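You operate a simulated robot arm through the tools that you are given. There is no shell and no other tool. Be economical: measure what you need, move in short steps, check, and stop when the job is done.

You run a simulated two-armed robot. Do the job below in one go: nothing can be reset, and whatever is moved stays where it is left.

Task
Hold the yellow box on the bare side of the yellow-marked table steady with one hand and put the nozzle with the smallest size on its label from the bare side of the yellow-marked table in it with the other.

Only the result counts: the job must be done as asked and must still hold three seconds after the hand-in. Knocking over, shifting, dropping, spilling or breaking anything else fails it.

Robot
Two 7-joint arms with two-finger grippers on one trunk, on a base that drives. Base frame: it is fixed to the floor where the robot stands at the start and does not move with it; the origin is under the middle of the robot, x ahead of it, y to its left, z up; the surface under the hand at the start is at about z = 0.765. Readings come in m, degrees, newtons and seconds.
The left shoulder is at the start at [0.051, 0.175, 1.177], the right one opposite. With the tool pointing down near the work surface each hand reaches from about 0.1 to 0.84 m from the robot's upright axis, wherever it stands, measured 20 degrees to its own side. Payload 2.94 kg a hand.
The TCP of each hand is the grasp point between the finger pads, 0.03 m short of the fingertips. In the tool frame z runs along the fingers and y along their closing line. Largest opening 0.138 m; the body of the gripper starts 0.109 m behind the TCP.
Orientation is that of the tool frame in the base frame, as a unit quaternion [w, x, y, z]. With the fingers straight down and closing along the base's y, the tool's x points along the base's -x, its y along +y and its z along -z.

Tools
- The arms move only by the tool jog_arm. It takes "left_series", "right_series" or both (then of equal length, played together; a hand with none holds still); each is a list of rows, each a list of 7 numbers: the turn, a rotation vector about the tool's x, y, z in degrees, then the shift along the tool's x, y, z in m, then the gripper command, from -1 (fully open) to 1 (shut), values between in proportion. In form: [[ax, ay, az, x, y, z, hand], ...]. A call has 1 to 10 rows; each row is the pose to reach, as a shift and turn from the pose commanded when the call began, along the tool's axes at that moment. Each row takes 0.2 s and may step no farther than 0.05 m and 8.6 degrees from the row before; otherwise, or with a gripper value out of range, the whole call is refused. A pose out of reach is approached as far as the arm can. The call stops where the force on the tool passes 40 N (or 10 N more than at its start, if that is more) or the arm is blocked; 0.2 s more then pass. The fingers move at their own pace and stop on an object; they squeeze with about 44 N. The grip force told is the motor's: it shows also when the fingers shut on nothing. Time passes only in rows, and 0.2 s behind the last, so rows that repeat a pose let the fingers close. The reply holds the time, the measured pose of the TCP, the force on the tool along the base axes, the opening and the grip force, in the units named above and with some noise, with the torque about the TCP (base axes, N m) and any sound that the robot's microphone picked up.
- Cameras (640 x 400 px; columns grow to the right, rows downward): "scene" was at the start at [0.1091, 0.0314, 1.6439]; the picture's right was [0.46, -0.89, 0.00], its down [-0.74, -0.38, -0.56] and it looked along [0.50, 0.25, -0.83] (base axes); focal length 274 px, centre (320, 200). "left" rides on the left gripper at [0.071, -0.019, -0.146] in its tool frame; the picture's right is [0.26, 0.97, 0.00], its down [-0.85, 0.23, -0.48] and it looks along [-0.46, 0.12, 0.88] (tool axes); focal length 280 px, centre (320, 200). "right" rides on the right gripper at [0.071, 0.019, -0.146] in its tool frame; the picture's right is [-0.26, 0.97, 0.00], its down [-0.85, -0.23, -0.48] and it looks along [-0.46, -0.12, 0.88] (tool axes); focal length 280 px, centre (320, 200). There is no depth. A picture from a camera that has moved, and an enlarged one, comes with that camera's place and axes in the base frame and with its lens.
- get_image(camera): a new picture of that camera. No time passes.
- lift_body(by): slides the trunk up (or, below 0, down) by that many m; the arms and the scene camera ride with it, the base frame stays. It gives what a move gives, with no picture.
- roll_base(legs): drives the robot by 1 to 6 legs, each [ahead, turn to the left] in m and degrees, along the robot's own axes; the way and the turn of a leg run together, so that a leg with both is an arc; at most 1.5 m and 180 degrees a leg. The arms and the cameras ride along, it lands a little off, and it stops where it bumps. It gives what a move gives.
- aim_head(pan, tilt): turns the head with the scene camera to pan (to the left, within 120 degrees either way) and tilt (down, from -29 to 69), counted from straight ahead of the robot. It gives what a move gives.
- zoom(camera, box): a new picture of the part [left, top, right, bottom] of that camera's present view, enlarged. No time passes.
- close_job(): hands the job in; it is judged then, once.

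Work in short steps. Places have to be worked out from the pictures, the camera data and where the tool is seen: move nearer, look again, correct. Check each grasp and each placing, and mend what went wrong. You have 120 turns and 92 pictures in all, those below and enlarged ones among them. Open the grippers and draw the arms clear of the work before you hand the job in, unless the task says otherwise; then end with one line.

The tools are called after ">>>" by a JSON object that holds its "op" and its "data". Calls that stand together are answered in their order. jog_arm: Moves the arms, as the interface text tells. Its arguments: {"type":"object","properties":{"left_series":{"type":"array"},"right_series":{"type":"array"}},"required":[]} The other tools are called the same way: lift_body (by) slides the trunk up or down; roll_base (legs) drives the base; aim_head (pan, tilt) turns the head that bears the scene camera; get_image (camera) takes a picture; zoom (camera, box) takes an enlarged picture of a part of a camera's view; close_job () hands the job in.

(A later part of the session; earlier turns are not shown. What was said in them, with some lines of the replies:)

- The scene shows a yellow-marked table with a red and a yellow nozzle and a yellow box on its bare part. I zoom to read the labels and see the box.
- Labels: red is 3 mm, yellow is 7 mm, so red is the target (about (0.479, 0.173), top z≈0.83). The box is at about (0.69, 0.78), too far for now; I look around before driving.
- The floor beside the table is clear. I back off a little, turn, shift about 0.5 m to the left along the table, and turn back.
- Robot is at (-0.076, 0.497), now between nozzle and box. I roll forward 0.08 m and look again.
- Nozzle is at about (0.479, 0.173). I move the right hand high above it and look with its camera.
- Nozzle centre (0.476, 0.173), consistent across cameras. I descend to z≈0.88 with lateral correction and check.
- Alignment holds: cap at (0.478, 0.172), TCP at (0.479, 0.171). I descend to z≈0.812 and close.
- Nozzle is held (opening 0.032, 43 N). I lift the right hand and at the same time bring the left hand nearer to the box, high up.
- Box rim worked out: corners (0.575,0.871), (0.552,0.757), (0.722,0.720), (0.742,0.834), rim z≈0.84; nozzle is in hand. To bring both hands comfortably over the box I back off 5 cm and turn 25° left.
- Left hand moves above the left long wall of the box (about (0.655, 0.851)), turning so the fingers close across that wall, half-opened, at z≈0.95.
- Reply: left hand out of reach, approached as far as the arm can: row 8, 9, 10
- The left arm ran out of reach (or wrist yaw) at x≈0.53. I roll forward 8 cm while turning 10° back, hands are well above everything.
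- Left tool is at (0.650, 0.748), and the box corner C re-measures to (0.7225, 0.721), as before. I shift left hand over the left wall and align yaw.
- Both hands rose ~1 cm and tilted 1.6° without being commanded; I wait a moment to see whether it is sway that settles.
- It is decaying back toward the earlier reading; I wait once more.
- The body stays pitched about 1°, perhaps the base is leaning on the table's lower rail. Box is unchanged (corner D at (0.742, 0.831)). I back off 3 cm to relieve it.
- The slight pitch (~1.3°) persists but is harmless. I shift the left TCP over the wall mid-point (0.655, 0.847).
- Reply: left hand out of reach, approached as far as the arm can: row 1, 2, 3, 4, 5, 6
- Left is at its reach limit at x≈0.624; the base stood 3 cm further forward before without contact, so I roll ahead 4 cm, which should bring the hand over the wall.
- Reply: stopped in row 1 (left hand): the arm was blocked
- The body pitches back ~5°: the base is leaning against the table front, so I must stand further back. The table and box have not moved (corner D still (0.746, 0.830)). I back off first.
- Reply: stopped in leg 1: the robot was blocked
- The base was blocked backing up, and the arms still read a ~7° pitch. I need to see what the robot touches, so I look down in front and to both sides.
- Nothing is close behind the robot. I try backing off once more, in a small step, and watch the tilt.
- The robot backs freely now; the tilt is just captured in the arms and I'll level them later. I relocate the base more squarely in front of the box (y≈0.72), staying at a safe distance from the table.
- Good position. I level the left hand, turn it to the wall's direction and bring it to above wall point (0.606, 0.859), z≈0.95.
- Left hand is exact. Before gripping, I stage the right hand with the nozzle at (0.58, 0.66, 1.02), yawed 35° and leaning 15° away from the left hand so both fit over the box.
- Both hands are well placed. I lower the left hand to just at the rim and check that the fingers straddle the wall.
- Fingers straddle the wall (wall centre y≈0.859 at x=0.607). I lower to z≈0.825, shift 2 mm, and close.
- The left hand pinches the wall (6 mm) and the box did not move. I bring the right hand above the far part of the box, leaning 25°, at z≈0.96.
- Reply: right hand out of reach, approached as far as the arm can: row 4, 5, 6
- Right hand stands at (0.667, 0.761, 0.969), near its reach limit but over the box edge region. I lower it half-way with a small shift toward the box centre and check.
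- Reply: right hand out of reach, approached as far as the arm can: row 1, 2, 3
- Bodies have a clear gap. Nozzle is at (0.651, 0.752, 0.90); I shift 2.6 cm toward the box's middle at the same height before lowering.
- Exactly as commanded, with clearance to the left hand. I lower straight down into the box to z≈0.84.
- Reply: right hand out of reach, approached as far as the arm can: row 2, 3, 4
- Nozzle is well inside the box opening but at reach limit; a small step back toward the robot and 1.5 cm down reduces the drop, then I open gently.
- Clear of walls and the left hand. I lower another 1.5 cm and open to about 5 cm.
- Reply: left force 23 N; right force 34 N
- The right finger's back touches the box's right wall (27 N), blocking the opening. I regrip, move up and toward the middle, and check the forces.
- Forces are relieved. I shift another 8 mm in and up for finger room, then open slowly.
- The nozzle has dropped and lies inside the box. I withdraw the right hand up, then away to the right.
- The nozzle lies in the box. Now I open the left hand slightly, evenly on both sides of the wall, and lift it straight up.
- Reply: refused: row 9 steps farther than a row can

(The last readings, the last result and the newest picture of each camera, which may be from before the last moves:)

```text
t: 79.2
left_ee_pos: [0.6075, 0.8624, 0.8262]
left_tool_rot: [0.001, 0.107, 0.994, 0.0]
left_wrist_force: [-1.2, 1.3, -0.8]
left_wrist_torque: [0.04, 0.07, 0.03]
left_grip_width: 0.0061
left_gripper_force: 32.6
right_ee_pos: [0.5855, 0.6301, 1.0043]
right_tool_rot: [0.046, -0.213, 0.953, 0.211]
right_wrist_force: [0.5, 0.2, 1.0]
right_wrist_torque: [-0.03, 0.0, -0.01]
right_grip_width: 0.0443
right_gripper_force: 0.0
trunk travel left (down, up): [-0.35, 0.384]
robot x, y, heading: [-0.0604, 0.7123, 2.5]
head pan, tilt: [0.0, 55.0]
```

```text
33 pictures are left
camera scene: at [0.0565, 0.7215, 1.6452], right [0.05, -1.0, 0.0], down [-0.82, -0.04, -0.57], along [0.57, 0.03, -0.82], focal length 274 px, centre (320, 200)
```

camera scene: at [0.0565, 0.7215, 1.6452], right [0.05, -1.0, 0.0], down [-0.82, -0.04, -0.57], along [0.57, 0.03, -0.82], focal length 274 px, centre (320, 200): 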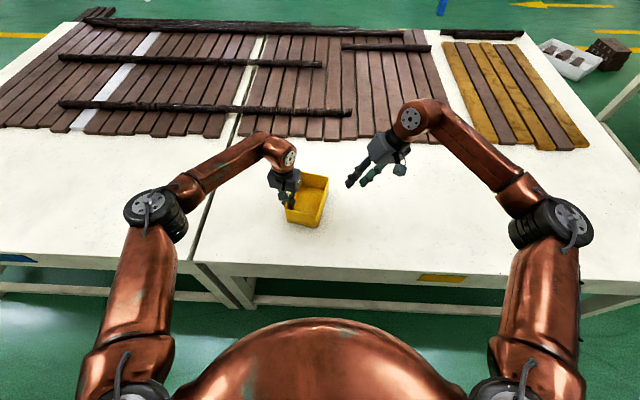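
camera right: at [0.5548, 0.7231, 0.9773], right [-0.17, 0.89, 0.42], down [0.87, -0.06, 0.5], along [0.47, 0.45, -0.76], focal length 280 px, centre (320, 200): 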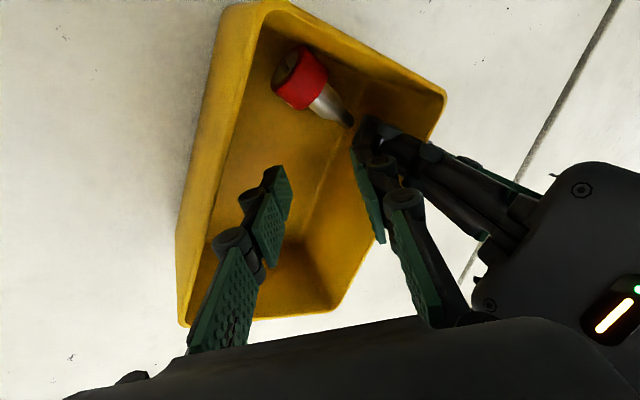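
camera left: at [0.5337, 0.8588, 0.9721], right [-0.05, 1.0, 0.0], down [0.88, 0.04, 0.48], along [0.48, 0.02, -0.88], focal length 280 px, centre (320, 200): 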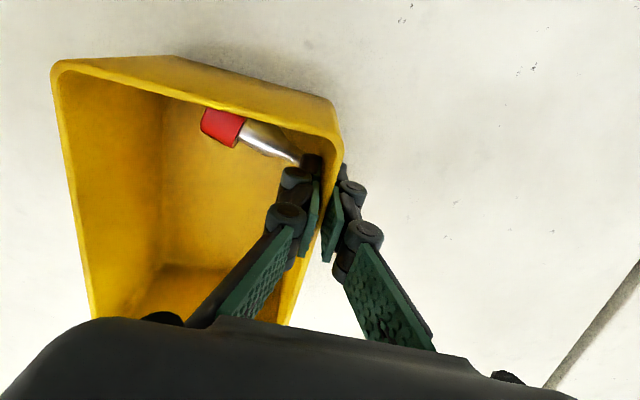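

That call was refused for too long a step; I repeat it with shorter steps.

>>> {"op": "jog_arm", "data": {"left_series": [[0, 0, 0, 0, 0, 0, 0.8], [0, 0, 0, 0, 0, 0, 0.6], [0, 0, 0, 0, 0, 0, 0.6], [0, 0, 0, 0, 0, 0, 0.6], [0, 0, 0, 0, 0, -0.03, 0.6], [0, 0, 0, 0, 0, -0.07, 0.6], [0, 0, 0, 0, 0, -0.11, 0.6], [0, 0, 0, 0, 0, -0.15, 0.6], [0, 0, 0, 0.03, 0, -0.17, 0.6], [0, 0, 0, 0.06, 0, -0.19, 0.4]]}}

>>> {"op": "jog_arm", "data": {"left_series": [[0, 0, 0, 0.03, 0, -0.01, 0.2], [0, 0, 0, 0.06, 0, -0.01, 0], [0, 0, 0, 0.09, 0.02, -0.01, -0.2], [0, 0, 0, 0.09, 0.02, -0.01, -0.2]], "right_series": [[0, 0, 0, 0.03, 0, 0, 0.2], [0, 0, 0, 0.06, 0, 0, 0], [0, 0, 0, 0.09, 0, 0, -0.2], [0, 0, 0, 0.09, 0, 0, -0.2]]}}

>>> {"op": "get_image", "data": {"camera": "scene"}}

>>> {"op": "zoom", "data": {"camera": "scene", "box": [240, 140, 380, 240]}}

>>> {"op": "get_image", "data": {"camera": "left"}}

```text
t: 81.4
left_ee_pos: [0.5484, 0.874, 1.0175]
left_tool_rot: [0.0, 0.107, 0.994, 0.002]
left_wrist_force: [-0.8, 0.2, 1.0]
left_wrist_torque: [0.01, -0.03, 0.01]
left_grip_width: 0.0412
left_gripper_force: 0.1
right_ee_pos: [0.5839, 0.6284, 1.0052]
right_tool_rot: [0.047, -0.213, 0.953, 0.211]
right_wrist_force: [0.4, -0.6, 0.0]
right_wrist_torque: [0.01, -0.02, -0.02]
right_grip_width: 0.0441
right_gripper_force: 0.0
trunk travel left (down, up): [-0.35, 0.384]
robot x, y, heading: [-0.0623, 0.7161, 2.7]
head pan, tilt: [0.0, 55.0]
```

```text
t: 82.4
left_ee_pos: [0.4654, 0.9111, 1.0286]
left_tool_rot: [-0.001, 0.107, 0.994, 0.0]
left_wrist_force: [0.9, -0.4, -0.3]
left_wrist_torque: [0.02, 0.01, 0.04]
left_grip_width: 0.0828
left_gripper_force: 0.0
right_ee_pos: [0.5027, 0.5928, 0.9889]
right_tool_rot: [0.047, -0.211, 0.953, 0.211]
right_wrist_force: [-0.9, -0.3, -0.2]
right_wrist_torque: [0.02, 0.05, 0.01]
right_grip_width: 0.083
right_gripper_force: 0.1
trunk travel left (down, up): [-0.35, 0.384]
robot x, y, heading: [-0.0602, 0.7164, 2.7]
head pan, tilt: [0.0, 55.0]
```

```text
32 pictures are left
camera scene: at [0.0579, 0.7197, 1.645], right [0.05, -1.0, 0.0], down [-0.82, -0.04, -0.57], along [0.57, 0.03, -0.82], focal length 274 px, centre (320, 200)
```

scene: 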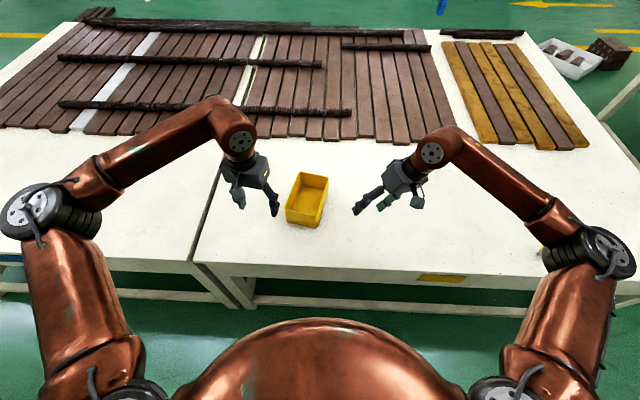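

```text
4.00 times, centred on (310, 190) of scene
camera zoom: at [0.0579, 0.7197, 1.645], right [0.05, -1.0, 0.0], down [-0.82, -0.04, -0.57], along [0.57, 0.03, -0.82], focal length 1097 px, centre (360, 240)
```

zoom: 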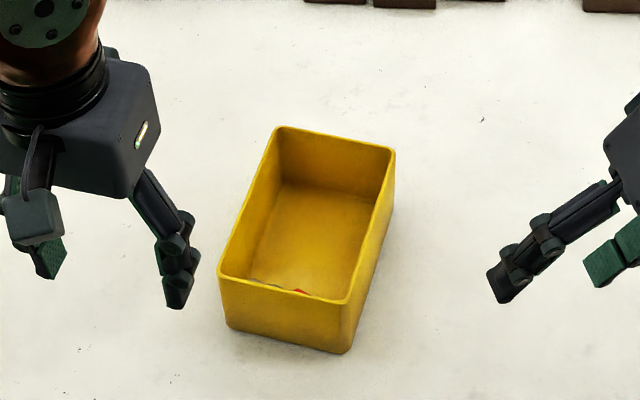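

```text
30 pictures are left
camera left: at [0.3922, 0.9081, 1.1729], right [-0.05, 1.0, 0.0], down [0.88, 0.04, 0.48], along [0.47, 0.03, -0.88], focal length 280 px, centre (320, 200)
```

left: 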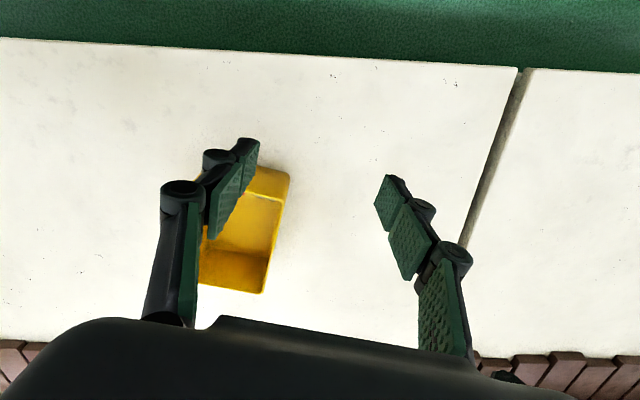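

The box stands flat with the red 3 mm nozzle lying in it (its cap shows behind the near wall), and both hands are open and clear. I hand the job in.

>>> {"op": "close_job", "data": {}}

```text
The job is handed in.
```

The red 3 mm nozzle is lying in the yellow box, put there with the right hand while the left hand held the box by one wall. During the placing the right hand pressed on the box wall and shifted the box a few millimetres. Earlier, my base leaned against something at the front, probably the table; the box did not move then.
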